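You operate a simulated robot arm through the tools that you are given. There is no shell and no other tool. Be economical: measure what you need, move in short steps, check, and stop when the job is done.

You run a simulated two-armed robot. Do the job below in one go: nothing can be reset, and whatever is moved stays where it is left.

TASK
Stow the blue cap in the tub and the brush in the side tray, then roll the ladder back.
Fine: all the way back, brake on again at the end; the tub and the other caps stay on their steps. Set down upright: brush with yellow band.

Only the result counts: the job must be done as asked and must still hold three seconds after the hand-in. Knocking over, shifting, dropping, spilling or breaking anything else fails it. A push-on lid holds only when it is set on centred and level and pressed home; a screw cap is set on level and turned clockwise until tight.

THE ROBOT
Two 7-joint arms with two-finger parallel grippers on one trunk, on a base that drives. Base frame: it is fixed to the floor where the robot stands at the start and does not move with it; the origin is under the middle of the robot, x ahead of it, y to its left, z up. Readings come in mm, degrees, newtons and seconds.
The left shoulder is at the start at [50, 158, 1158], the right one opposite. With the tool pointing down near the work surface each hand reaches from about 100 to 640 mm from the robot's upright axis, wherever it stands, measured 20 degrees to its own side. Places, roughly: blue rolling ladder [900, -400, 400]; brake lever of ladder [300, 200, 600]; middle step of the ladder [700, -300, 800]; side tray of the ladder [300, -700, 900]. Payload 3.91 kg a hand.
The TCP of each hand is the grasp point between the finger pads, 30 mm short of the fingertips. In the tool frame z runs along the fingers and y along their closing line. The gripper opens to 110 mm. The fingers are 20 mm wide and 10 mm thick; the gripper's body (48 by 112 mm) begins 55 mm behind the TCP.
Orientation is that of the tool frame in the base frame, as a unit quaternion [w, x, y, z]. With the fingers straight down and closing along the base's y, the tool's x points along the base's -x, its y along +y and its z along -z.

THE INTERFACE
- The arms move only by the tool arm_command. It takes "left_increments", "right_increments" or both (then of equal length, played together; a hand with none holds still); each is a list of rows, each a list of 7 numbers: the turn, a rotation vector about the base's x, y, z in units of 120 degrees (1.0 is 120 degrees), then the shift along the base's x, y, z in units of 250 mm (1.0 is 250 mm), then the finger opening in mm, from 0 to 110. In form: [[wx, wy, wz, dx, dy, dz, fingers], ...]. A call has 1 to 12 rows; each row is the pose to reach, as a shift and turn from the pose commanded when the call began. A call with a number of a shift or a turn outside -1 to 1 is refused whole. Each row takes 0.2 s and may step no farther than 50 mm and 8.6 degrees from the row before; otherwise, or with a gripper value out of range, the whole call is refused. Where a pose cannot be reached the arm comes as near as it can. A force on the tool above 60 N (or 10 N above the force at the start of the call, whichever is more), or a blocked arm, ends the call early, and 0.2 s more pass. Each finger travels about 153 mm/s and halts on what it meets, pressing with about 37 N; the grip force reading is that of the motor and also rises with nothing between the fingers. The clock runs only during rows and for 0.2 s after the last one: add rows that repeat a pose to give the fingers time. The reply holds the time, the measured pose of the TCP, the force on the tool along the base axes, the opening and the grip force, in the units named above and with some noise, with the torque about the TCP (base axes, N m) and any sound that the robot's microphone picked up.
- Cameras (640 x 400 px; columns grow to the right, rows downward): "scene" is now at [120.7, -18, 1282.8]; the picture's right is [-0.21, -0.98, 0.00], its down [-0.68, 0.15, -0.72] and it looks along [0.70, -0.15, -0.70] (base axes); focal length 214 px, centre (320, 200). "left" rides on the left gripper at [72, -17, -103] in its tool frame; the picture's right is [0.23, 0.97, 0.00], its down [-0.76, 0.18, -0.62] and it looks along [-0.61, 0.14, 0.78] (tool axes); focal length 222 px, centre (320, 200). "right" rides on the right gripper at [72, 17, -103] in its tool frame; the picture's right is [-0.23, 0.97, 0.00], its down [-0.76, -0.18, -0.62] and it looks along [-0.61, -0.14, 0.78] (tool axes); focal length 222 px, centre (320, 200). There is no depth. A picture from a camera that has moved, and an enlarged one, comes with that camera's place and axes in the base frame and with its lens.
- camera(camera): a new picture of that camera. The clock stands still meanwhile.
- move_column(by): slides the trunk up (or, below 0, down) by that many mm; the arms and the scene camera ride with it, the base frame stays. It gives what a move gives, with no picture.
- base_move(legs): drives the robot by 1 to 6 legs, each [ahead, turn to the left] in mm and degrees, along the robot's own axes; the way and the turn of a leg run together, so that a leg with both is an arc; at most 1500 mm and 180 degrees a leg. The arms and the cameras ride along, it lands a little off, and it stops where it bumps. It gives what a move gives.
- pan_tilt(pan, tilt): turns the head with the scene camera to pan (to the left, within 80 degrees either way) and tilt (down, from -29 to 69), counted from straight ahead of the robot. It gives what a move gives.
- inspect(camera, box): a new picture of the part [left, top, right, bottom] of that camera's present view, enlarged. The clock stands still meanwhile.
- hand_in(): hands the job in; it is judged then, once.

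Go step by step. Nothing tells you exact positions but the pictures and the camera data: compare them with the known pose of the tool, close in by small moves and look again before you grip or let go. The budget is 120 turns and 108 pictures, counting those below and the enlarged ones. Unless the task says otherwise, let go and move clear before handing in, and close with one line.

The tools are called after "Call:" as name(argument=value, ...) on one line, values as JSON. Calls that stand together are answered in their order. arm_command: Moves the arms, as the interface text tells. Its arguments: {"type":"object","properties":{"left_increments":{"type":"array","items":{"type":"array","items":{"type":"number"}}},"right_increments":{"type":"array","items":{"type":"array","items":{"type":"number"}}}},"required":[]} The other tools are called the same way: move_column (by) slides the trunk up or down; base_move (legs) drives the base; pan_tilt (pan, tilt) turns the head that bears the scene camera; camera (camera) takes a picture; inspect (camera, box) takes an enlarged picture of a part of a camera's view; hand_in () hands the job in.

At the start:

```text
time_s: 0.0
left_tcp_pos: [338.9, 39.0, 1250.6]
left_ee_rot: [-0.001, 0.0, 1.0, 0.001]
left_ft_force: [-0.3, -0.8, 1.0]
left_torque: [0.01, 0.03, -0.02]
left_gripper_width: 110.0
left_finger_force: 0.1
right_tcp_pos: [371.3, -280.7, 1286.1]
right_ee_rot: [0.0, 0.0, 1.0, 0.0]
right_ft_force: [-0.7, 0.3, 0.2]
right_torque: [0.02, -0.02, 0.03]
right_gripper_width: 109.9
right_finger_force: 0.1
trunk travel left (down, up): [-400.0, 82.0]
robot x, y, heading: [1.4, -1.2, -0.3]
head pan, tilt: [-12.4, 44.1]
```

scene: 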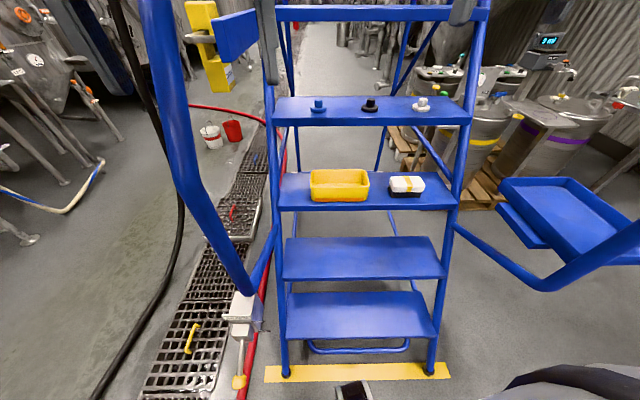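
right: 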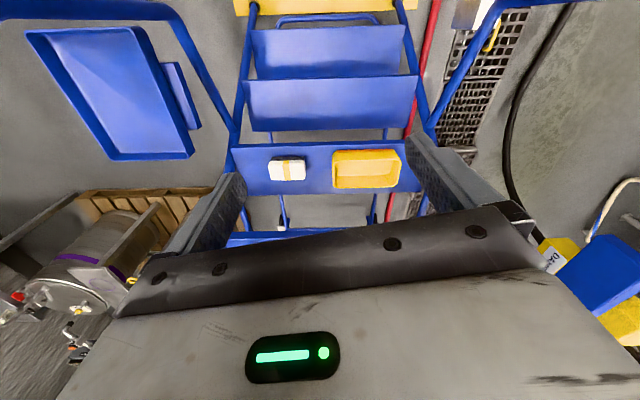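
left: 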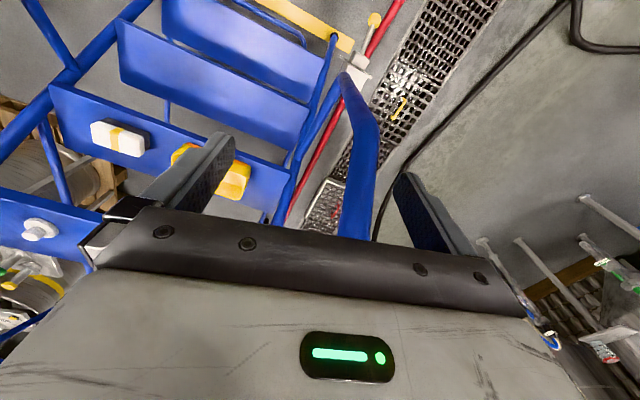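

I see a blue ladder with three caps on the upper step, the yellow tub and the banded brush on the step below, the tray to the right and a brake box low on the left. I'll look at these closely first.

Call:
inspect(camera="scene", box=[260, 80, 480, 218])

Call:
inspect(camera="scene", box=[160, 270, 320, 400])

Call:
inspect(camera="scene", box=[440, 150, 640, 300])

Call:
inspect(camera="scene", box=[160, 0, 300, 100])

```text
2.90 times, centred on (370, 149) of scene
camera zoom: at [120.7, -18.0, 1282.8], right [-0.21, -0.98, 0.0], down [-0.68, 0.15, -0.72], along [0.7, -0.15, -0.7], focal length 622 px, centre (175, 348)
```

zoom: 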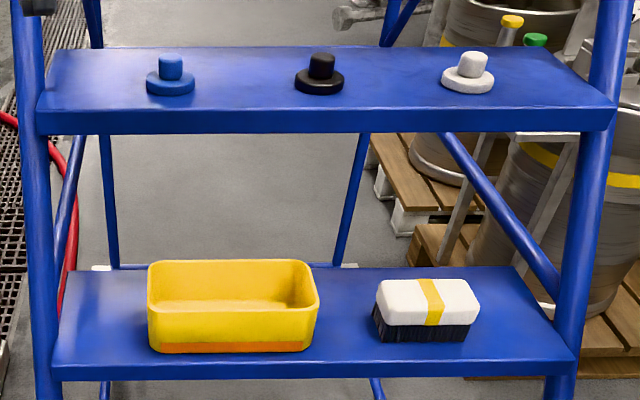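

```text
3.08 times, centred on (240, 335) of scene
camera zoom: at [120.7, -18.0, 1282.8], right [-0.21, -0.98, 0.0], down [-0.68, 0.15, -0.72], along [0.7, -0.15, -0.7], focal length 660 px, centre (566, -215)
```

zoom: 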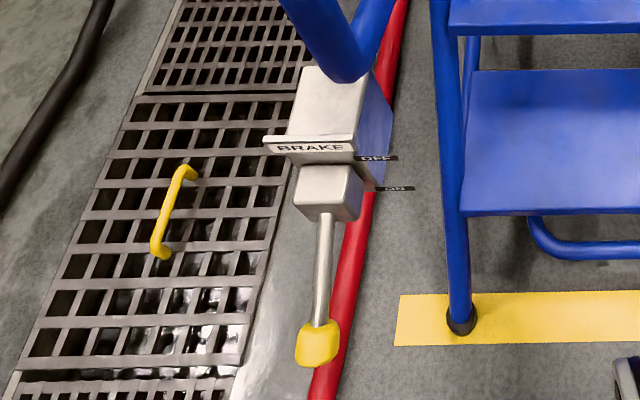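

```text
2.67 times, centred on (540, 225) of scene
camera zoom: at [120.7, -18.0, 1282.8], right [-0.21, -0.98, 0.0], down [-0.68, 0.15, -0.72], along [0.7, -0.15, -0.7], focal length 572 px, centre (-267, 133)
```

zoom: 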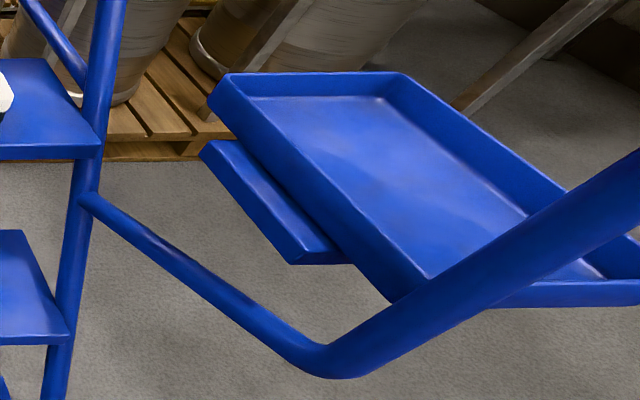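

```text
4.00 times, centred on (230, 50) of scene
camera zoom: at [120.7, -18.0, 1282.8], right [-0.21, -0.98, 0.0], down [-0.68, 0.15, -0.72], along [0.7, -0.15, -0.7], focal length 858 px, centre (680, 800)
```

zoom: 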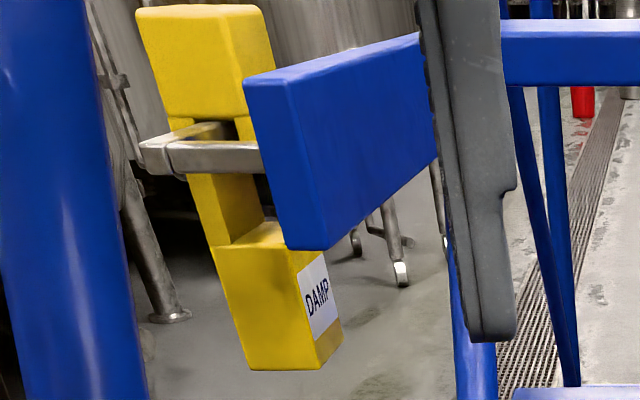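

The ladder is yawed about -12° and its front feet are about 270 mm ahead of me. I look around for the end of its travel and the layout.

Call:
pan_tilt(pan=-12, tilt=15)

Call:
camera(camera="scene")

Call:
pan_tilt(pan=-12, tilt=69)

Call:
camera(camera="scene")

Call:
pan_tilt(pan=40, tilt=45)

Call:
camera(camera="scene")

Call:
pan_tilt(pan=-65, tilt=45)

Call:
camera(camera="scene")

```text
time_s: 0.9
left_tcp_pos: [340.7, 39.6, 1250.9]
left_ee_rot: [0.0, 0.0, 1.0, -0.001]
left_ft_force: [0.6, -0.5, 0.0]
left_torque: [0.04, 0.01, -0.05]
left_gripper_width: 109.8
left_finger_force: 0.0
right_tcp_pos: [372.3, -279.2, 1285.9]
right_ee_rot: [0.0, 0.0, 1.0, -0.001]
right_ft_force: [0.9, 0.0, -0.9]
right_torque: [0.02, -0.01, 0.01]
right_gripper_width: 110.0
right_finger_force: 0.1
trunk travel left (down, up): [-400.0, 82.0]
robot x, y, heading: [0.8, -1.5, -0.1]
head pan, tilt: [-12.0, 15.0]
```

```text
100 pictures are left
camera scene: at [132.0, -19.8, 1328.3], right [-0.21, -0.98, 0.0], down [-0.25, 0.05, -0.97], along [0.94, -0.2, -0.26], focal length 214 px, centre (320, 200)
```

scene: 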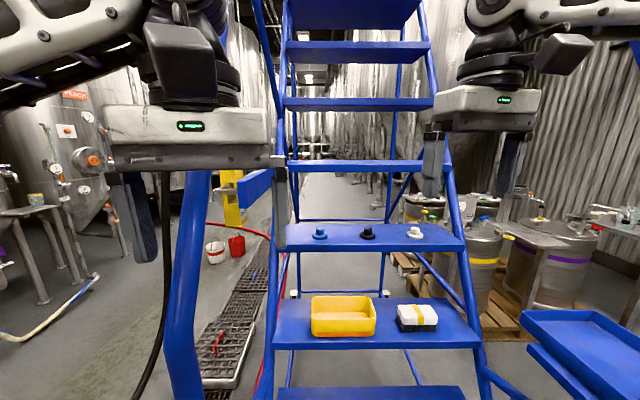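

```text
time_s: 2.2
left_tcp_pos: [341.6, 39.6, 1248.4]
left_ee_rot: [0.001, -0.003, 1.0, 0.002]
left_ft_force: [15.5, 2.7, -38.9]
left_torque: [0.44, -2.09, 0.03]
left_gripper_width: 110.3
left_finger_force: 0.0
right_tcp_pos: [372.9, -280.4, 1285.3]
right_ee_rot: [0.0, 0.0, 1.0, 0.0]
right_ft_force: [0.3, 0.8, 0.1]
right_torque: [-0.03, -0.01, 0.01]
right_gripper_width: 109.9
right_finger_force: 0.0
trunk travel left (down, up): [-400.0, 82.0]
robot x, y, heading: [-0.6, 2.4, -0.1]
head pan, tilt: [-12.0, 68.8]
```

```text
99 pictures are left
camera scene: at [112.1, -15.9, 1269.4], right [-0.21, -0.98, 0.0], down [-0.79, 0.17, -0.59], along [0.57, -0.12, -0.81], focal length 214 px, centre (320, 200)
```

scene: 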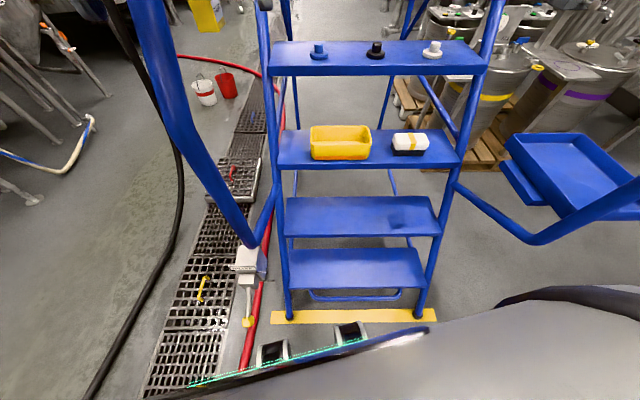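

```text
time_s: 3.4
left_tcp_pos: [339.9, 38.9, 1250.7]
left_ee_rot: [-0.001, 0.0, 1.0, 0.0]
left_ft_force: [0.4, 0.2, -0.4]
left_torque: [0.03, 0.01, 0.02]
left_gripper_width: 110.1
left_finger_force: 0.1
right_tcp_pos: [372.6, -279.9, 1285.3]
right_ee_rot: [0.0, 0.0, 1.0, 0.0]
right_ft_force: [0.1, 0.5, 0.0]
right_torque: [0.01, 0.0, -0.01]
right_gripper_width: 109.9
right_finger_force: 0.1
trunk travel left (down, up): [-400.0, 82.0]
robot x, y, heading: [1.8, -0.8, 0.2]
head pan, tilt: [40.0, 45.0]
```

```text
98 pictures are left
camera scene: at [103.0, 51.8, 1281.5], right [0.64, -0.77, 0.0], down [-0.54, -0.45, -0.71], along [0.54, 0.45, -0.71], focal length 214 px, centre (320, 200)
```

scene: 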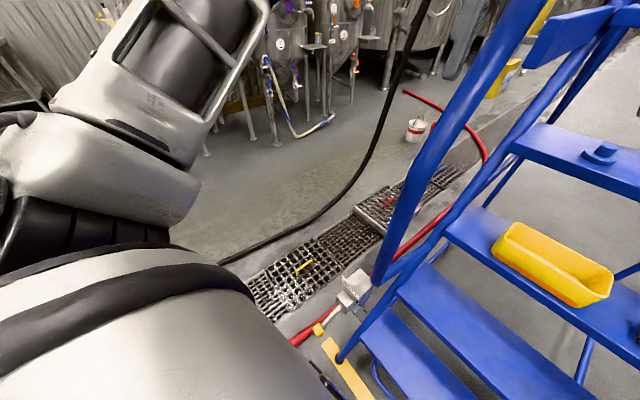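

```text
time_s: 5.2
left_tcp_pos: [339.3, 39.1, 1249.6]
left_ee_rot: [0.0, -0.001, 1.0, -0.001]
left_ft_force: [1.3, 0.4, 0.1]
left_torque: [0.0, 0.0, 0.04]
left_gripper_width: 110.1
left_finger_force: 0.1
right_tcp_pos: [371.6, -279.1, 1284.0]
right_ee_rot: [0.0, -0.001, 1.0, -0.001]
right_ft_force: [0.3, -0.8, 0.1]
right_torque: [0.0, -0.03, -0.01]
right_gripper_width: 109.8
right_finger_force: 0.0
trunk travel left (down, up): [-400.0, 82.0]
robot x, y, heading: [1.3, -2.0, -0.2]
head pan, tilt: [-65.0, 45.0]
```

```text
97 pictures are left
camera scene: at [75.0, -74.1, 1281.5], right [-0.91, -0.42, 0.0], down [-0.3, 0.64, -0.71], along [0.3, -0.64, -0.71], focal length 214 px, centre (320, 200)
```

scene: 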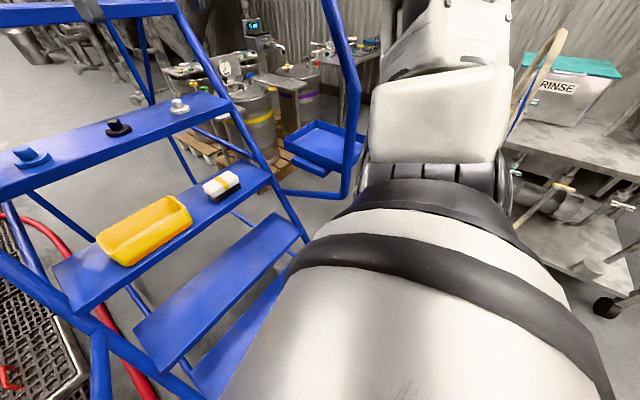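

The brake lever sits by the left foot; the robot's base front is close to the yellow strip. I look for stops or marks behind the ladder.

Call:
pan_tilt(pan=-12, tilt=35)

Call:
inspect(camera="scene", box=[240, 30, 480, 180])

Call:
inspect(camera="scene", box=[260, 170, 480, 310])

```text
time_s: 6.4
left_tcp_pos: [340.1, 39.9, 1250.1]
left_ee_rot: [0.0, 0.0, 1.0, -0.001]
left_ft_force: [-0.3, 0.3, 0.6]
left_torque: [0.0, 0.01, 0.03]
left_gripper_width: 110.1
left_finger_force: 0.0
right_tcp_pos: [371.2, -278.9, 1283.9]
right_ee_rot: [0.0, 0.0, 1.0, 0.0]
right_ft_force: [0.2, 0.6, -0.3]
right_torque: [0.02, 0.03, 0.02]
right_gripper_width: 110.2
right_finger_force: 0.0
trunk travel left (down, up): [-400.0, 82.0]
robot x, y, heading: [1.6, -0.9, -0.3]
head pan, tilt: [-12.0, 35.0]
```

```text
2.67 times, centred on (360, 105) of scene
camera zoom: at [126.7, -18.8, 1296.3], right [-0.21, -0.98, 0.0], down [-0.56, 0.12, -0.82], along [0.8, -0.17, -0.57], focal length 572 px, centre (213, 453)
```

zoom: 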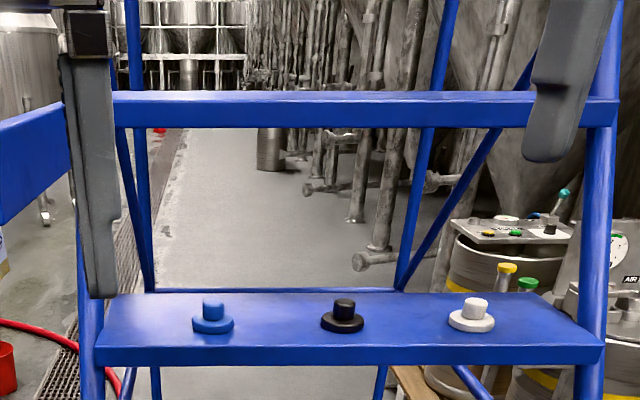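

```text
2.86 times, centred on (370, 240) of scene
camera zoom: at [126.7, -18.8, 1296.3], right [-0.21, -0.98, 0.0], down [-0.56, 0.12, -0.82], along [0.8, -0.17, -0.57], focal length 613 px, centre (177, 86)
```

zoom: 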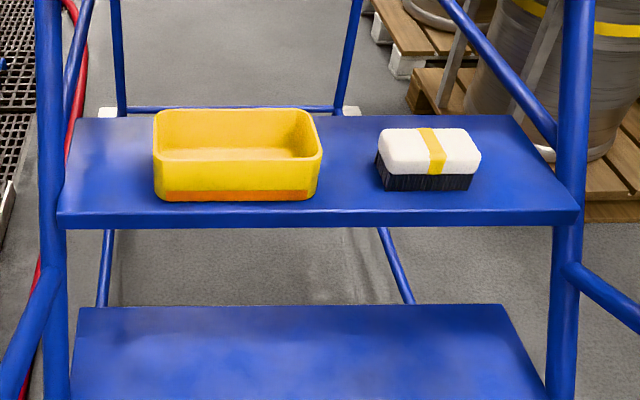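

The cap step is at about z 1000, the tub and brush step about z 760, the tray rim about z 911 and the brake knob about (229, 164, 587). I edge forward a little to gain reach, then look.

Call:
base_move(legs=[[50, 0]])

Call:
arm_command(right_increments=[[-0.006, -0.062, -0.016, 0, 0.05, -0.05, 110], [-0.013, -0.124, -0.032, 0.05, 0.1, -0.1, 100], [-0.02, -0.187, -0.048, 0.1, 0.15, -0.15, 90], [-0.026, -0.249, -0.063, 0.15, 0.2, -0.2, 80], [-0.033, -0.311, -0.079, 0.25, 0.25, -0.25, 70], [-0.039, -0.3735, -0.095, 0.35, 0.3, -0.3, 70], [-0.039, -0.3735, -0.095, 0.45, 0.35, -0.35, 70]])

Call:
camera(camera="right")

Call:
camera(camera="scene")

```text
time_s: 7.3
left_tcp_pos: [353.3, 37.5, 1250.4]
left_ee_rot: [-0.001, 0.0, 1.0, 0.0]
left_ft_force: [-0.8, -0.1, -0.1]
left_torque: [-0.02, -0.05, 0.05]
left_gripper_width: 110.1
left_finger_force: 0.1
right_tcp_pos: [386.5, -280.3, 1284.3]
right_ee_rot: [0.0, -0.001, 1.0, 0.0]
right_ft_force: [0.9, -0.7, -0.6]
right_torque: [0.02, 0.0, 0.0]
right_gripper_width: 110.4
right_finger_force: 0.0
trunk travel left (down, up): [-400.0, 82.0]
robot x, y, heading: [14.8, -2.7, -0.2]
head pan, tilt: [-12.0, 35.0]
stopped in leg 1: the robot was blocked; the commanded pose is now the measured one
```

```text
time_s: 8.9
left_tcp_pos: [355.2, 37.3, 1249.2]
left_ee_rot: [-0.001, 0.0, 1.0, -0.001]
left_ft_force: [-0.2, 0.2, -0.1]
left_torque: [-0.04, -0.01, 0.01]
left_gripper_width: 110.0
left_finger_force: 0.0
right_tcp_pos: [501.9, -193.2, 1196.6]
right_ee_rot: [0.381, 0.096, 0.919, -0.039]
right_ft_force: [0.2, -0.1, 0.0]
right_torque: [-0.01, -0.02, -0.02]
right_gripper_width: 70.1
right_finger_force: 0.0
trunk travel left (down, up): [-400.0, 82.0]
robot x, y, heading: [14.4, -2.4, -0.1]
head pan, tilt: [-12.0, 35.0]
```

```text
94 pictures are left
camera right: at [383.6, -150.1, 1219.4], right [0.36, 0.92, 0.16], down [0.06, -0.19, 0.98], along [0.93, -0.34, -0.12], focal length 222 px, centre (320, 200)
```

right: 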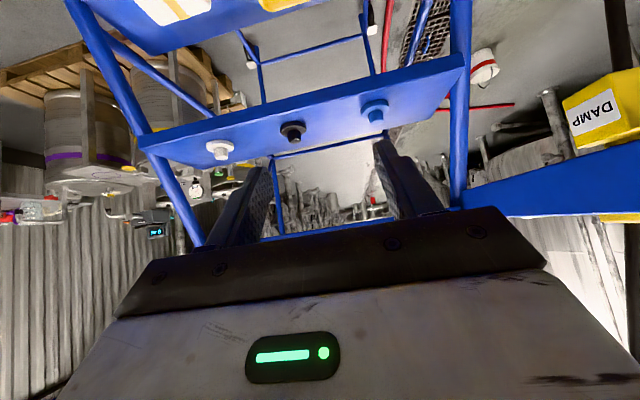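

```text
93 pictures are left
camera scene: at [142.2, -19.1, 1296.2], right [-0.21, -0.98, 0.0], down [-0.56, 0.12, -0.82], along [0.8, -0.17, -0.57], focal length 214 px, centre (320, 200)
```

scene: 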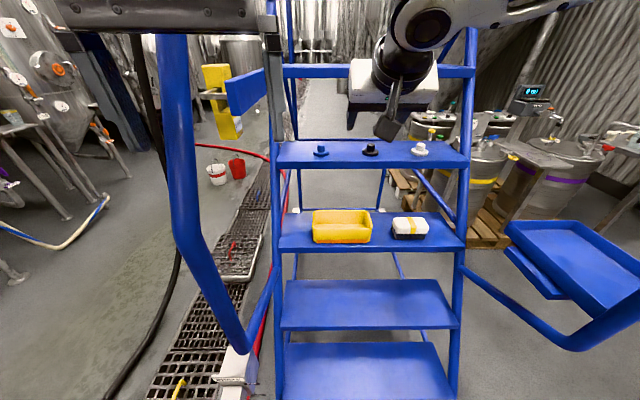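

The base is blocked after 13 mm, so I'll use a tilted tool for reach. The blue cap is at about (800, -163, 1010); I approach it with the right hand.

Call:
arm_command(right_increments=[[0, 0, 0, 0.15, 0.018, -0.07, 60], [0, 0, 0, 0.3, 0.036, -0.14, 60], [0, 0, 0, 0.45, 0.054, -0.21, 60], [0, 0, 0, 0.6, 0.072, -0.29, 60], [0, 0, 0, 0.752, 0.092, -0.388, 60], [0, 0, 0, 0.752, 0.092, -0.388, 60]])

Call:
camera(camera="right")

Call:
inspect(camera="scene", box=[260, 80, 480, 220])

```text
time_s: 10.3
left_tcp_pos: [353.4, 38.2, 1250.5]
left_ee_rot: [0.0, -0.001, 1.0, 0.0]
left_ft_force: [0.2, 0.7, -0.2]
left_torque: [-0.04, -0.01, -0.01]
left_gripper_width: 109.8
left_finger_force: 0.1
right_tcp_pos: [650.2, -205.0, 1103.9]
right_ee_rot: [0.38, 0.097, 0.919, -0.04]
right_ft_force: [0.2, 0.1, -0.4]
right_torque: [-0.04, -0.05, -0.05]
right_gripper_width: 59.8
right_finger_force: 0.2
right hand out of reach, approached as far as the arm can: row 4, 5, 6
trunk travel left (down, up): [-400.0, 82.0]
robot x, y, heading: [11.0, 3.1, 0.1]
head pan, tilt: [-12.0, 35.0]
```

```text
92 pictures are left
camera right: at [531.7, -161.2, 1126.4], right [0.36, 0.92, 0.16], down [0.06, -0.19, 0.98], along [0.93, -0.34, -0.12], focal length 222 px, centre (320, 200)
```

right: 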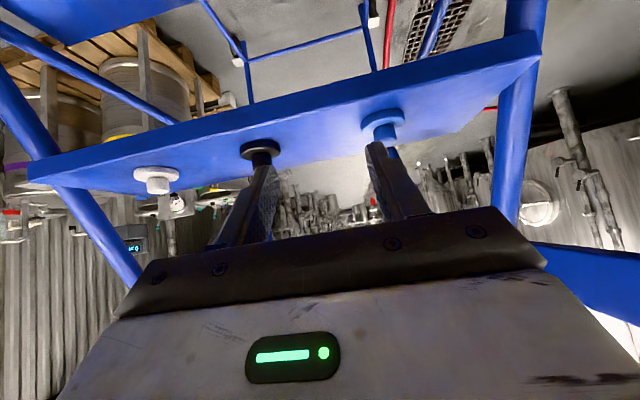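

```text
2.86 times, centred on (370, 150) of scene
camera zoom: at [141.3, -19.1, 1296.4], right [-0.21, -0.98, 0.0], down [-0.56, 0.12, -0.82], along [0.8, -0.17, -0.57], focal length 613 px, centre (177, 343)
```

zoom: 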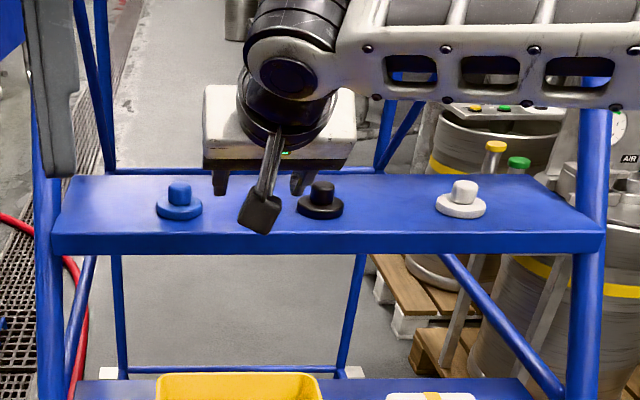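

The right arm stops short at (650, -205, 1104) in this orientation. I look at the arm posture to see what limits it.

Call:
pan_tilt(pan=-35, tilt=5)

Call:
camera(camera="scene")

Call:
camera(camera="left")

```text
time_s: 11.2
left_tcp_pos: [354.2, 38.7, 1250.9]
left_ee_rot: [-0.001, 0.0, 1.0, 0.001]
left_ft_force: [-0.3, 1.2, 0.3]
left_torque: [-0.03, 0.0, -0.01]
left_gripper_width: 110.0
left_finger_force: 0.1
right_tcp_pos: [649.1, -203.2, 1103.8]
right_ee_rot: [0.381, 0.095, 0.919, -0.039]
right_ft_force: [-0.4, -0.1, -1.4]
right_torque: [-0.01, 0.01, 0.0]
right_gripper_width: 60.2
right_finger_force: 0.1
trunk travel left (down, up): [-400.0, 82.0]
robot x, y, heading: [18.3, -3.2, 0.0]
head pan, tilt: [-35.0, 5.0]
```

```text
90 pictures are left
camera scene: at [130.7, -53.5, 1344.5], right [-0.57, -0.82, 0.0], down [-0.07, 0.05, -1.0], along [0.82, -0.57, -0.09], focal length 214 px, centre (320, 200)
```

scene: 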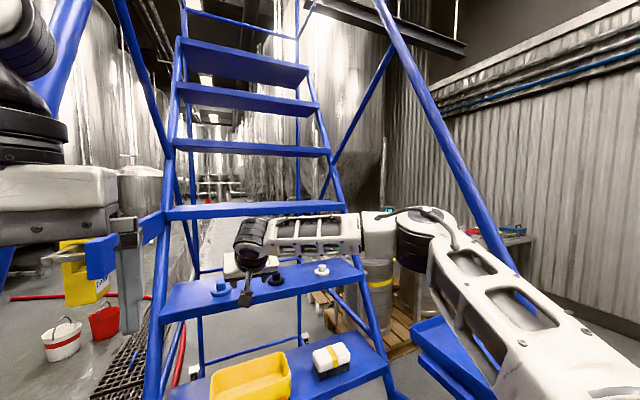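

```text
89 pictures are left
camera left: at [281.2, 21.9, 1354.1], right [-0.23, 0.97, 0.0], down [0.76, 0.18, 0.62], along [0.61, 0.14, -0.78], focal length 222 px, centre (320, 200)
```

left: 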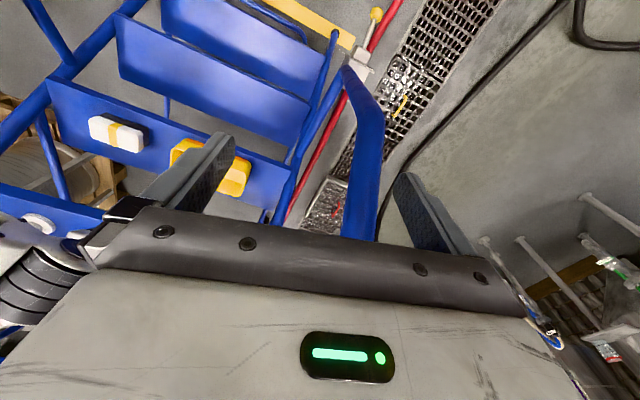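

The arm isn't stretched: the wrist bend is the limit with the elbow out. Yawing the tool toward forward-left should free it.

Call:
arm_command(right_increments=[[0, 0, 0.065, 0, 0, 0.02, 60], [0, 0, 0.13, 0, 0, 0.04, 60], [0, 0, 0.195, 0, 0, 0.04, 60], [0, 0, 0.26, 0, 0, 0.04, 60], [0, 0, 0.325, 0, 0, 0.04, 60], [0, 0, 0.325, 0, 0, 0.04, 60]])

```text
time_s: 12.6
left_tcp_pos: [355.0, 39.0, 1250.2]
left_ee_rot: [0.0, -0.001, 1.0, 0.0]
left_ft_force: [-0.4, 0.3, 0.3]
left_torque: [0.0, 0.0, 0.04]
left_gripper_width: 109.8
left_finger_force: 0.2
right_tcp_pos: [647.7, -203.1, 1113.3]
right_ee_rot: [0.372, -0.216, 0.898, 0.09]
right_ft_force: [0.3, -0.1, -0.1]
right_torque: [-0.02, -0.01, 0.02]
right_gripper_width: 60.1
right_finger_force: 0.1
trunk travel left (down, up): [-400.0, 82.0]
robot x, y, heading: [14.7, -1.6, -0.1]
head pan, tilt: [-35.0, 5.0]
```

The tool turned in place fine; now I try moving further ahead.

Call:
arm_command(right_increments=[[0, 0, 0, 0.15, 0.04, 0, 60], [0, 0, 0, 0.3, 0.08, 0, 60], [0, 0, 0, 0.4, 0.12, 0, 60]])

```text
time_s: 13.4
left_tcp_pos: [353.0, 39.4, 1250.4]
left_ee_rot: [0.0, -0.001, 1.0, 0.0]
left_ft_force: [-0.1, 0.0, 0.2]
left_torque: [0.01, 0.03, 0.0]
left_gripper_width: 109.9
left_finger_force: 0.1
right_tcp_pos: [690.1, -192.6, 1113.6]
right_ee_rot: [0.372, -0.216, 0.898, 0.089]
right_ft_force: [0.9, 0.0, 0.5]
right_torque: [0.01, -0.01, -0.01]
right_gripper_width: 59.7
right_finger_force: 0.0
right hand out of reach, approached as far as the arm can: row 2, 3
trunk travel left (down, up): [-400.0, 82.0]
robot x, y, heading: [16.1, 0.6, 0.4]
head pan, tilt: [-35.0, 5.0]
```

Call:
arm_command(right_increments=[[0.03, -0.059, 0, 0, 0, 0, 60], [0.06, -0.118, 0, 0.1, 0.02, 0, 60], [0.09, -0.177, 0, 0.2, 0.04, 0, 60], [0.09, -0.177, 0, 0.35, 0.07, 0, 60], [0.09, -0.177, 0, 0.45, 0.09, 0, 60]])

Call:
camera(camera="scene")

```text
time_s: 14.6
left_tcp_pos: [353.7, 38.6, 1250.3]
left_ee_rot: [0.0, -0.001, 1.0, 0.0]
left_ft_force: [-0.4, -0.1, 0.1]
left_torque: [0.0, -0.01, 0.03]
left_gripper_width: 110.1
left_finger_force: 0.1
right_tcp_pos: [731.0, -196.7, 1127.5]
right_ee_rot: [0.549, -0.193, 0.802, 0.131]
right_ft_force: [0.2, 0.6, 0.1]
right_torque: [0.04, 0.03, 0.01]
right_gripper_width: 60.2
right_finger_force: 0.0
right hand out of reach, approached as far as the arm can: row 3, 4, 5
trunk travel left (down, up): [-400.0, 82.0]
robot x, y, heading: [15.5, -0.0, -0.1]
head pan, tilt: [-35.0, 5.0]
```

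```text
88 pictures are left
camera scene: at [130.5, -53.8, 1344.6], right [-0.57, -0.82, 0.0], down [-0.07, 0.05, -1.0], along [0.82, -0.57, -0.09], focal length 214 px, centre (320, 200)
```

scene: 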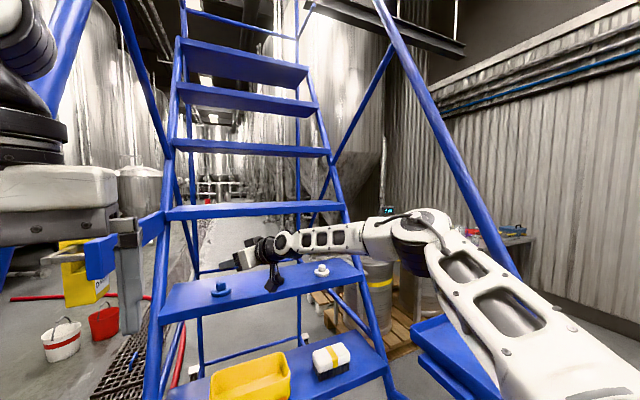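

The elbow posture limits it. Before repositioning the base I check what's blocking it, by looking down with the left wrist camera.

Call:
arm_command(left_increments=[[0, 0.065, 0, 0.1, 0, 0, 110], [0, 0.13, 0, 0.2, 0, 0, 110], [0, 0.195, 0, 0.3, 0, 0, 110], [0, 0.26, 0, 0.3, 0, 0, 110], [0, 0.325, 0, 0.3, 0, 0, 110], [0, 0.39, 0, 0.3, 0, 0, 110]])

Call:
camera(camera="left")

Call:
camera(camera="right")

```text
time_s: 15.3
left_tcp_pos: [389.1, 38.9, 1258.1]
left_ee_rot: [-0.147, 0.008, 0.989, 0.007]
left_ft_force: [-34.0, -1.1, 10.9]
left_torque: [0.61, -1.99, 1.08]
left_gripper_width: 110.0
left_finger_force: 0.2
left hand out of reach, approached as far as the arm can: row 3
right_tcp_pos: [724.3, -195.4, 1130.3]
right_ee_rot: [0.551, -0.195, 0.801, 0.131]
right_ft_force: [-0.1, -0.1, -1.0]
right_torque: [-0.02, -0.02, -0.04]
right_gripper_width: 59.9
right_finger_force: 0.1
trunk travel left (down, up): [-400.0, 82.0]
robot x, y, heading: [15.6, 0.4, -0.1]
head pan, tilt: [-35.0, 5.0]
stopped in row 3 (left hand): the force on the tool passed its limit at 71 N (the readings are from after the stop); the commanded pose is now the measured one
```

```text
87 pictures are left
camera left: at [348.4, 20.1, 1378.2], right [-0.2, 0.98, 0.08], down [0.91, 0.16, 0.38], along [0.35, 0.14, -0.92], focal length 222 px, centre (320, 200)
```

left: 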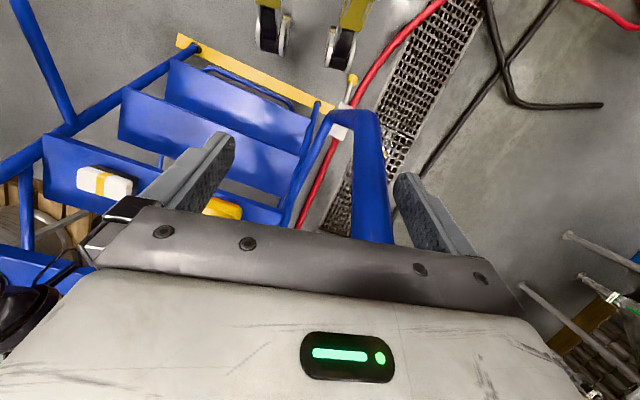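

```text
86 pictures are left
camera right: at [608.3, -235.2, 1100.4], right [-0.37, 0.9, 0.21], down [-0.19, -0.3, 0.94], along [0.91, 0.31, 0.29], focal length 222 px, centre (320, 200)
```

right: 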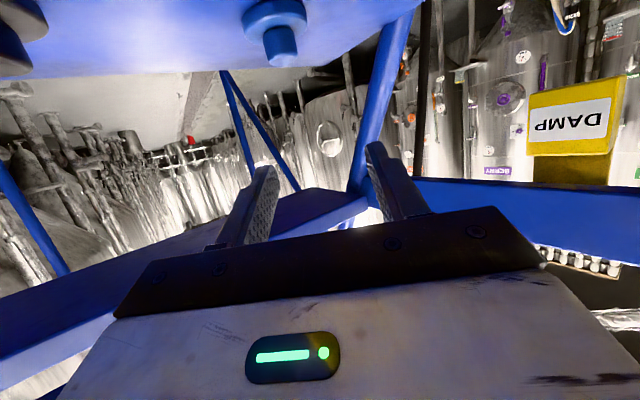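

The base's front wheels are well behind the strip, so it wasn't the base that bumped; the left hand touches something. I pull it back a bit and look.

Call:
arm_command(left_increments=[[0, -0.04, 0, -0.1, 0, 0, 110], [0, -0.1, 0, -0.2, 0, 0, 80], [0, -0.14, 0, -0.25, 0, 0, 40], [0, -0.14, 0, -0.25, 0, 0, 20]])

Call:
pan_tilt(pan=30, tilt=5)

Call:
camera(camera="scene")

Call:
pan_tilt(pan=30, tilt=-25)

Call:
camera(camera="scene")

```text
time_s: 16.3
left_tcp_pos: [336.8, 37.5, 1252.7]
left_ee_rot: [-0.004, 0.003, 1.0, 0.006]
left_ft_force: [0.2, -0.5, -0.4]
left_torque: [0.02, 0.01, 0.0]
left_gripper_width: 20.1
left_finger_force: 0.1
right_tcp_pos: [731.5, -195.8, 1126.9]
right_ee_rot: [0.55, -0.193, 0.802, 0.132]
right_ft_force: [-0.6, 0.1, 0.8]
right_torque: [-0.01, -0.02, 0.05]
right_gripper_width: 59.8
right_finger_force: 0.1
trunk travel left (down, up): [-400.0, 82.0]
robot x, y, heading: [13.4, 1.0, 0.3]
head pan, tilt: [-35.0, 5.0]
```

```text
time_s: 17.7
left_tcp_pos: [336.8, 37.1, 1253.7]
left_ee_rot: [-0.004, 0.003, 1.0, 0.006]
left_ft_force: [-0.4, 0.3, -0.2]
left_torque: [0.02, 0.04, 0.03]
left_gripper_width: 20.2
left_finger_force: 0.1
right_tcp_pos: [730.7, -195.2, 1125.7]
right_ee_rot: [0.549, -0.194, 0.802, 0.132]
right_ft_force: [-0.6, 0.1, -0.5]
right_torque: [0.02, -0.03, 0.02]
right_gripper_width: 60.0
right_finger_force: 0.0
trunk travel left (down, up): [-400.0, 82.0]
robot x, y, heading: [12.3, 1.7, -0.0]
head pan, tilt: [30.0, 5.0]
```

```text
85 pictures are left
camera scene: at [134.2, 45.3, 1344.6], right [0.5, -0.87, 0.0], down [-0.08, -0.04, -1.0], along [0.86, 0.5, -0.09], focal length 214 px, centre (320, 200)
```

scene: 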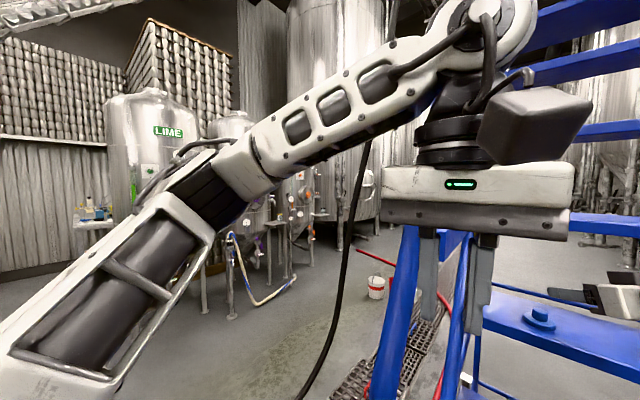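

```text
time_s: 18.6
left_tcp_pos: [336.9, 37.0, 1250.9]
left_ee_rot: [-0.004, 0.003, 1.0, 0.006]
left_ft_force: [-0.4, 0.2, -0.6]
left_torque: [0.01, 0.05, -0.03]
left_gripper_width: 19.8
left_finger_force: 0.1
right_tcp_pos: [731.7, -196.1, 1126.5]
right_ee_rot: [0.549, -0.194, 0.802, 0.133]
right_ft_force: [0.0, -0.5, -0.5]
right_torque: [-0.02, -0.01, 0.02]
right_gripper_width: 60.3
right_finger_force: 0.1
trunk travel left (down, up): [-400.0, 82.0]
robot x, y, heading: [15.0, 3.1, -0.0]
head pan, tilt: [30.0, -25.0]
```

```text
84 pictures are left
camera scene: at [116.2, 35.0, 1388.1], right [0.5, -0.87, 0.0], down [0.37, 0.21, -0.91], along [0.78, 0.45, 0.42], focal length 214 px, centre (320, 200)
```

scene: 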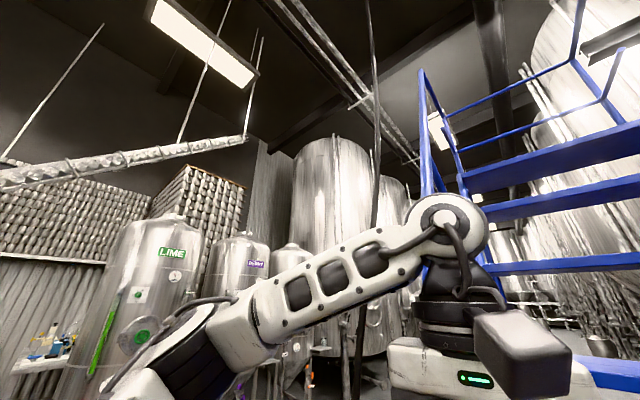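

The left forearm/wrist was against the left handrail. I tuck the left hand back toward the body, then drive forward and slightly right with the right arm kept as is.

Call:
arm_command(left_increments=[[0, 0, 0, -0.1, 0.12, 0, 20], [0, 0, 0, -0.2, 0.26, -0.05, 20], [0, 0, 0, -0.3, 0.4, -0.1, 20], [0, 0, 0, -0.4, 0.54, -0.15, 20], [0, 0, 0, -0.42, 0.6, -0.25, 20], [0, 0, 0, -0.42, 0.6, -0.4, 20]])

Call:
pan_tilt(pan=40, tilt=15)

Call:
camera(camera="scene")

Call:
camera(camera="left")

```text
time_s: 20.0
left_tcp_pos: [232.9, 188.5, 1152.3]
left_ee_rot: [-0.003, 0.003, 1.0, 0.006]
left_ft_force: [0.5, 0.2, 0.2]
left_torque: [0.02, -0.01, 0.01]
left_gripper_width: 20.0
left_finger_force: 0.0
right_tcp_pos: [729.7, -194.5, 1126.8]
right_ee_rot: [0.549, -0.193, 0.803, 0.131]
right_ft_force: [0.0, 0.1, -0.4]
right_torque: [0.01, 0.01, 0.0]
right_gripper_width: 59.8
right_finger_force: 0.0
trunk travel left (down, up): [-400.0, 82.0]
robot x, y, heading: [12.2, -0.4, 0.0]
head pan, tilt: [30.0, -25.0]
```

```text
time_s: 21.1
left_tcp_pos: [233.1, 187.7, 1153.0]
left_ee_rot: [-0.004, 0.004, 1.0, 0.006]
left_ft_force: [-0.2, -0.2, -0.4]
left_torque: [0.01, -0.04, 0.0]
left_gripper_width: 19.9
left_finger_force: 0.1
right_tcp_pos: [729.7, -195.3, 1126.7]
right_ee_rot: [0.549, -0.193, 0.802, 0.132]
right_ft_force: [0.7, -0.5, -0.3]
right_torque: [0.04, 0.03, 0.0]
right_gripper_width: 59.9
right_finger_force: 0.0
trunk travel left (down, up): [-400.0, 82.0]
robot x, y, heading: [13.7, 0.3, 0.3]
head pan, tilt: [40.0, 15.0]
```

```text
83 pictures are left
camera scene: at [126.2, 59.4, 1328.4], right [0.64, -0.77, 0.0], down [-0.2, -0.17, -0.97], along [0.74, 0.62, -0.26], focal length 214 px, centre (320, 200)
```

scene: 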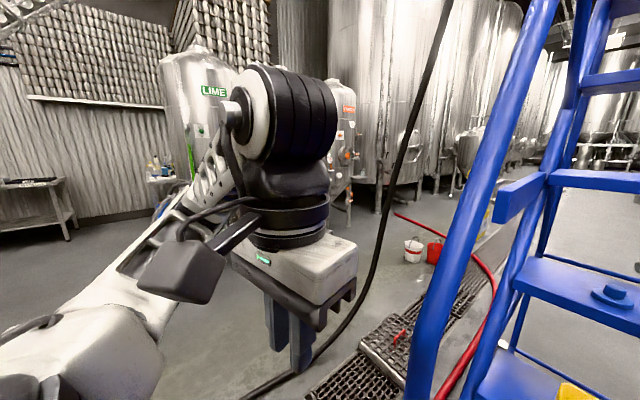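

```text
82 pictures are left
camera left: at [161.3, 170.8, 1257.0], right [-0.22, 0.98, 0.01], down [0.77, 0.16, 0.62], along [0.6, 0.15, -0.79], focal length 222 px, centre (320, 200)
```

left: 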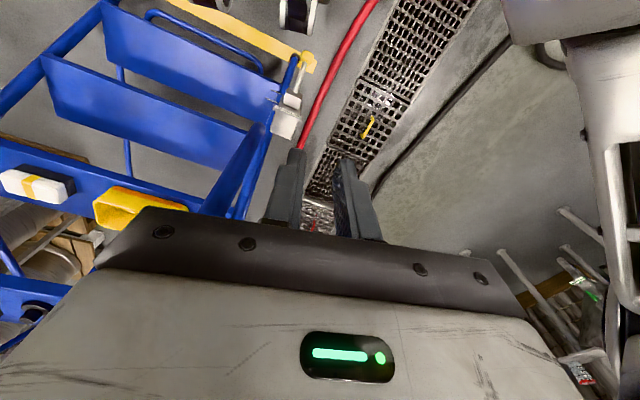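

The left arm is clear now. I retract the right hand a bit and drive 85 mm ahead.

Call:
arm_command(right_increments=[[0, 0, 0, -0.16, 0, 0, 60], [0, 0, 0, -0.32, 0, 0, 60]])

Call:
base_move(legs=[[85, 0]])

Call:
pan_tilt(pan=-12, tilt=35)

Call:
camera(camera="scene")

Call:
camera(camera="left")

Call:
camera(camera="right")

```text
time_s: 21.7
left_tcp_pos: [233.0, 188.6, 1154.0]
left_ee_rot: [-0.004, 0.003, 1.0, 0.007]
left_ft_force: [-0.3, 0.1, -0.2]
left_torque: [0.01, -0.02, -0.02]
left_gripper_width: 20.3
left_finger_force: 0.0
right_tcp_pos: [650.9, -196.4, 1125.6]
right_ee_rot: [0.549, -0.194, 0.802, 0.132]
right_ft_force: [-0.6, -0.3, 0.5]
right_torque: [0.03, -0.01, -0.01]
right_gripper_width: 60.0
right_finger_force: 0.0
trunk travel left (down, up): [-400.0, 82.0]
robot x, y, heading: [15.2, 1.8, -0.2]
head pan, tilt: [40.0, 15.0]
```

```text
time_s: 22.4
left_tcp_pos: [233.8, 186.7, 1153.1]
left_ee_rot: [-0.003, 0.003, 1.0, 0.006]
left_ft_force: [-0.8, -0.4, 0.4]
left_torque: [0.01, -0.01, -0.02]
left_gripper_width: 19.7
left_finger_force: 0.1
right_tcp_pos: [652.8, -196.6, 1123.9]
right_ee_rot: [0.549, -0.194, 0.802, 0.132]
right_ft_force: [-0.6, 0.2, -0.2]
right_torque: [-0.01, -0.02, -0.02]
right_gripper_width: 59.7
right_finger_force: 0.1
trunk travel left (down, up): [-400.0, 82.0]
robot x, y, heading: [18.1, -0.8, 0.1]
head pan, tilt: [40.0, 15.0]
stopped in leg 1: the robot was blocked; the commanded pose is now the measured one
```

```text
time_s: 23.6
left_tcp_pos: [234.4, 188.0, 1152.6]
left_ee_rot: [-0.005, 0.003, 1.0, 0.006]
left_ft_force: [0.1, 0.0, -0.2]
left_torque: [-0.02, 0.0, -0.03]
left_gripper_width: 20.3
left_finger_force: 0.0
right_tcp_pos: [653.0, -194.1, 1124.5]
right_ee_rot: [0.549, -0.195, 0.802, 0.133]
right_ft_force: [0.0, 0.5, -0.1]
right_torque: [-0.01, 0.02, 0.01]
right_gripper_width: 60.1
right_finger_force: 0.0
trunk travel left (down, up): [-400.0, 82.0]
robot x, y, heading: [15.3, -2.0, 0.2]
head pan, tilt: [-12.0, 35.0]
```

```text
81 pictures are left
camera scene: at [141.8, -19.0, 1296.4], right [-0.2, -0.98, 0.0], down [-0.56, 0.12, -0.82], along [0.8, -0.17, -0.57], focal length 214 px, centre (320, 200)
```

scene: 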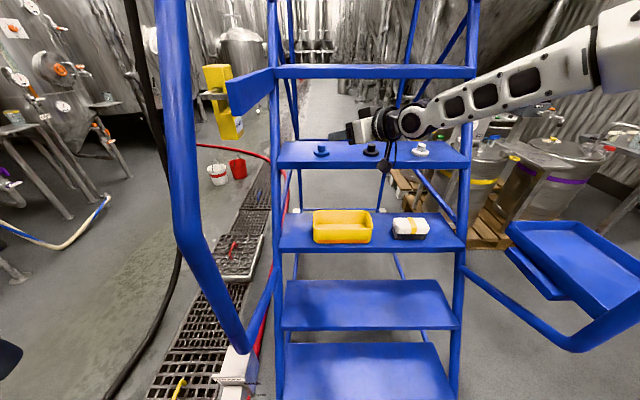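

```text
80 pictures are left
camera left: at [161.9, 170.6, 1256.7], right [-0.22, 0.98, 0.01], down [0.77, 0.17, 0.62], along [0.6, 0.15, -0.79], focal length 222 px, centre (320, 200)
```

left: 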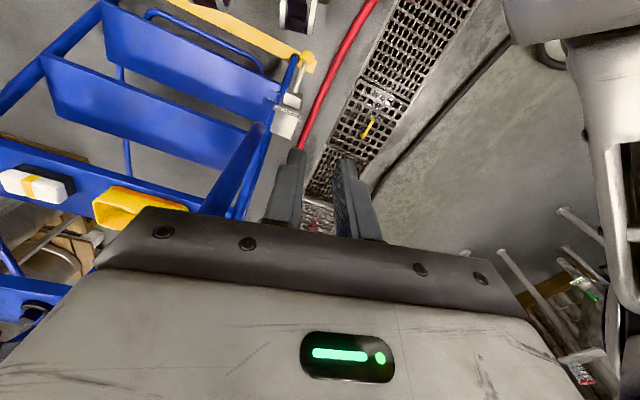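

```text
79 pictures are left
camera right: at [536.1, -236.4, 1095.3], right [-0.37, 0.9, 0.21], down [-0.19, -0.3, 0.94], along [0.91, 0.31, 0.28], focal length 222 px, centre (320, 200)
```

right: 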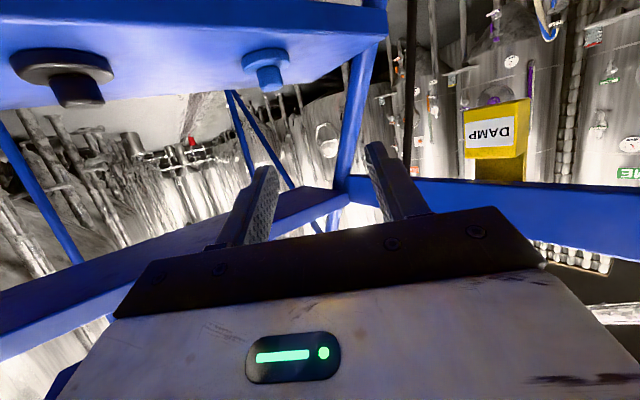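

Still blocked at the same place. I look down at the wheels, the feet and the lever.

Call:
pan_tilt(pan=5, tilt=69)

Call:
inspect(camera="scene", box=[160, 200, 480, 400])

Call:
inspect(camera="left", box=[160, 0, 400, 150])

```text
time_s: 24.6
left_tcp_pos: [233.1, 187.9, 1153.9]
left_ee_rot: [-0.004, 0.002, 1.0, 0.006]
left_ft_force: [0.3, 1.5, -0.3]
left_torque: [-0.02, 0.01, -0.03]
left_gripper_width: 20.0
left_finger_force: 0.0
right_tcp_pos: [652.4, -196.3, 1124.8]
right_ee_rot: [0.549, -0.194, 0.802, 0.132]
right_ft_force: [0.0, -0.4, 0.2]
right_torque: [0.02, -0.03, -0.03]
right_gripper_width: 60.0
right_finger_force: 0.1
trunk travel left (down, up): [-400.0, 82.0]
robot x, y, heading: [16.5, -2.8, 0.2]
head pan, tilt: [5.0, 68.8]
```

```text
2.00 times, centred on (320, 300) of scene
camera zoom: at [111.3, 4.0, 1252.7], right [0.09, -1.0, 0.0], down [-0.93, -0.08, -0.36], along [0.36, 0.03, -0.93], focal length 429 px, centre (320, 0)
```

zoom: 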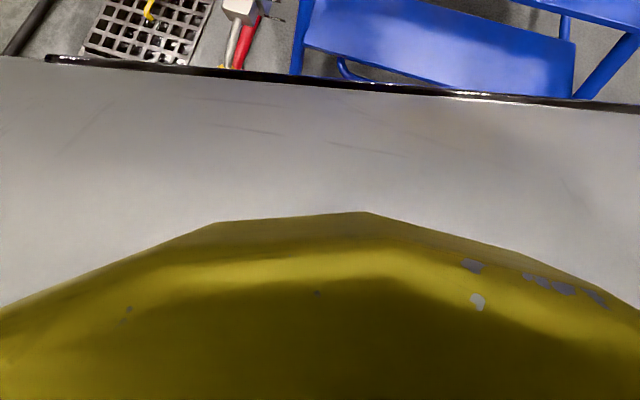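

```text
2.67 times, centred on (280, 75) of left
camera zoom: at [161.9, 170.6, 1256.7], right [-0.22, 0.98, 0.01], down [0.77, 0.17, 0.62], along [0.6, 0.15, -0.79], focal length 592 px, centre (427, 533)
```

zoom: 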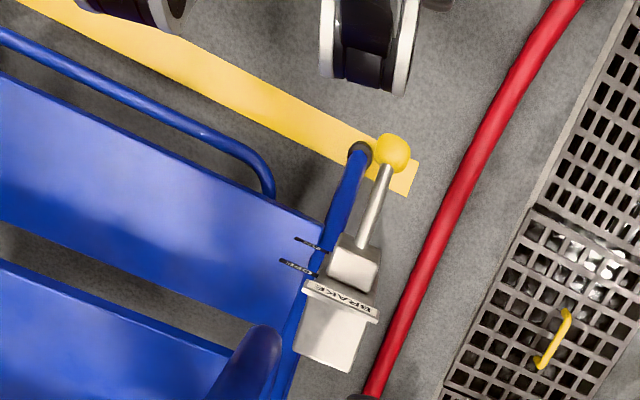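

The stop seems to come from the lever/left foot region ahead of the base. Instead I turn left in place, which swings the right shoulder forward, and retry the reach; I also lower the trunk.

Call:
base_move(legs=[[-15, 0], [0, 24]])

Call:
pan_tilt(pan=-30, tilt=30)

Call:
camera(camera="scene")

Call:
camera(camera="right")

```text
time_s: 26.6
left_tcp_pos: [123.9, 256.4, 1153.8]
left_ee_rot: [-0.005, -0.206, 0.978, 0.008]
left_ft_force: [-0.1, -0.4, -0.2]
left_torque: [0.0, -0.01, -0.01]
left_gripper_width: 19.8
left_finger_force: 0.0
right_tcp_pos: [663.3, 72.7, 1117.2]
right_ee_rot: [0.505, -0.354, 0.749, 0.242]
right_ft_force: [-11.8, -35.8, -28.3]
right_torque: [3.73, -2.28, 1.37]
right_gripper_width: 59.8
right_finger_force: 0.0
trunk travel left (down, up): [-400.0, 82.0]
robot x, y, heading: [-2.6, 0.6, 24.1]
head pan, tilt: [5.0, 68.8]
```

```text
time_s: 27.7
left_tcp_pos: [122.9, 260.6, 1152.5]
left_ee_rot: [-0.006, -0.206, 0.979, 0.006]
left_ft_force: [1.3, 0.8, 1.4]
left_torque: [-0.04, -0.01, -0.02]
left_gripper_width: 20.1
left_finger_force: 0.0
right_tcp_pos: [664.5, 76.2, 1115.5]
right_ee_rot: [0.503, -0.356, 0.75, 0.24]
right_ft_force: [-4.2, -8.4, -16.7]
right_torque: [1.21, -1.24, 0.22]
right_gripper_width: 60.0
right_finger_force: 0.0
trunk travel left (down, up): [-400.0, 82.0]
robot x, y, heading: [-1.7, -3.2, 24.3]
head pan, tilt: [-30.0, 30.0]
```

```text
76 pictures are left
camera scene: at [127.9, 4.9, 1303.8], right [-0.1, -0.99, 0.0], down [-0.5, 0.05, -0.87], along [0.86, -0.09, -0.5], focal length 214 px, centre (320, 200)
```

scene: 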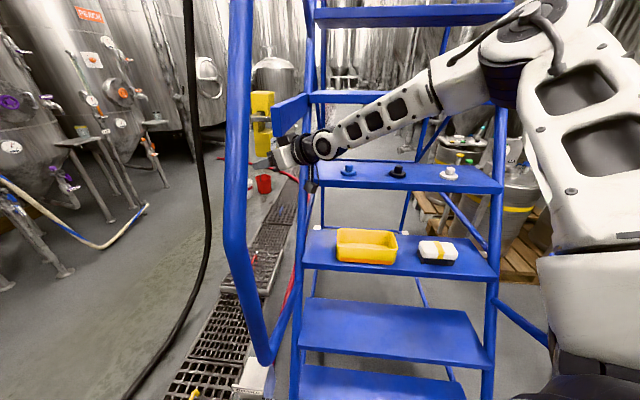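

```text
75 pictures are left
camera right: at [572.4, -8.6, 1087.7], right [-0.7, 0.68, 0.21], down [-0.04, -0.34, 0.94], along [0.71, 0.65, 0.26], focal length 222 px, centre (320, 200)
```

right: 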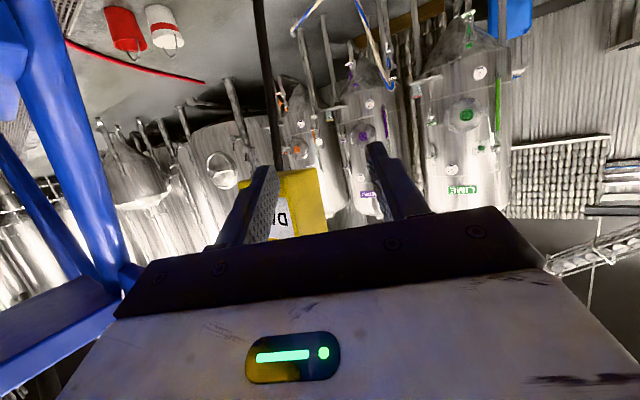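

My turn swung the right hand too, to the left in front of the ladder, and it leans lightly on the blue bracket. I back it straight out and bring it back right.

Call:
arm_command(right_increments=[[0, 0, 0, -0.1, -0.05, -0.04, 60], [0, 0, 0, -0.24, -0.1, -0.04, 60], [0, 0, -0.04, -0.36, -0.2, -0.04, 60], [0, 0, -0.08, -0.4, -0.36, -0.02, 60], [0, 0, -0.12, -0.4, -0.52, 0, 60], [0, 0, -0.16, -0.4, -0.68, 0, 60], [0, 0, -0.2, -0.4, -0.84, 0, 60], [0, 0, -0.2, -0.3, -0.96, 0, 60]])

Call:
camera(camera="scene")

```text
time_s: 29.5
left_tcp_pos: [121.5, 259.6, 1152.4]
left_ee_rot: [-0.006, -0.207, 0.978, 0.006]
left_ft_force: [-0.4, 0.0, 0.1]
left_torque: [0.0, -0.01, -0.02]
left_gripper_width: 19.9
left_finger_force: 0.2
right_tcp_pos: [588.1, -163.6, 1116.5]
right_ee_rot: [0.544, -0.191, 0.807, 0.13]
right_ft_force: [-0.2, -0.7, -0.3]
right_torque: [0.02, -0.01, 0.01]
right_gripper_width: 60.0
right_finger_force: 0.1
trunk travel left (down, up): [-400.0, 82.0]
robot x, y, heading: [0.2, 1.9, 24.3]
head pan, tilt: [-30.0, 30.0]
```

```text
74 pictures are left
camera scene: at [127.3, 5.1, 1304.1], right [-0.1, -0.99, 0.0], down [-0.5, 0.05, -0.87], along [0.86, -0.09, -0.5], focal length 214 px, centre (320, 200)
```

scene: 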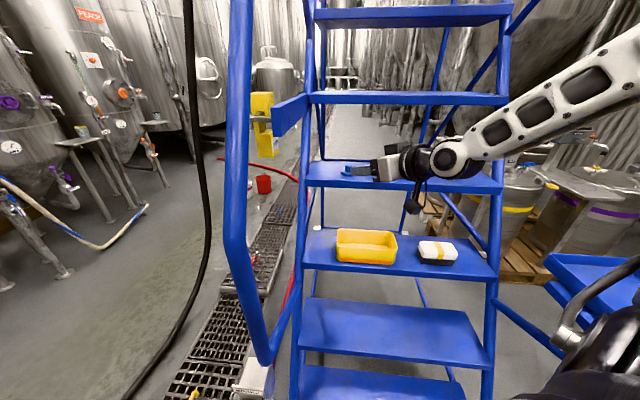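

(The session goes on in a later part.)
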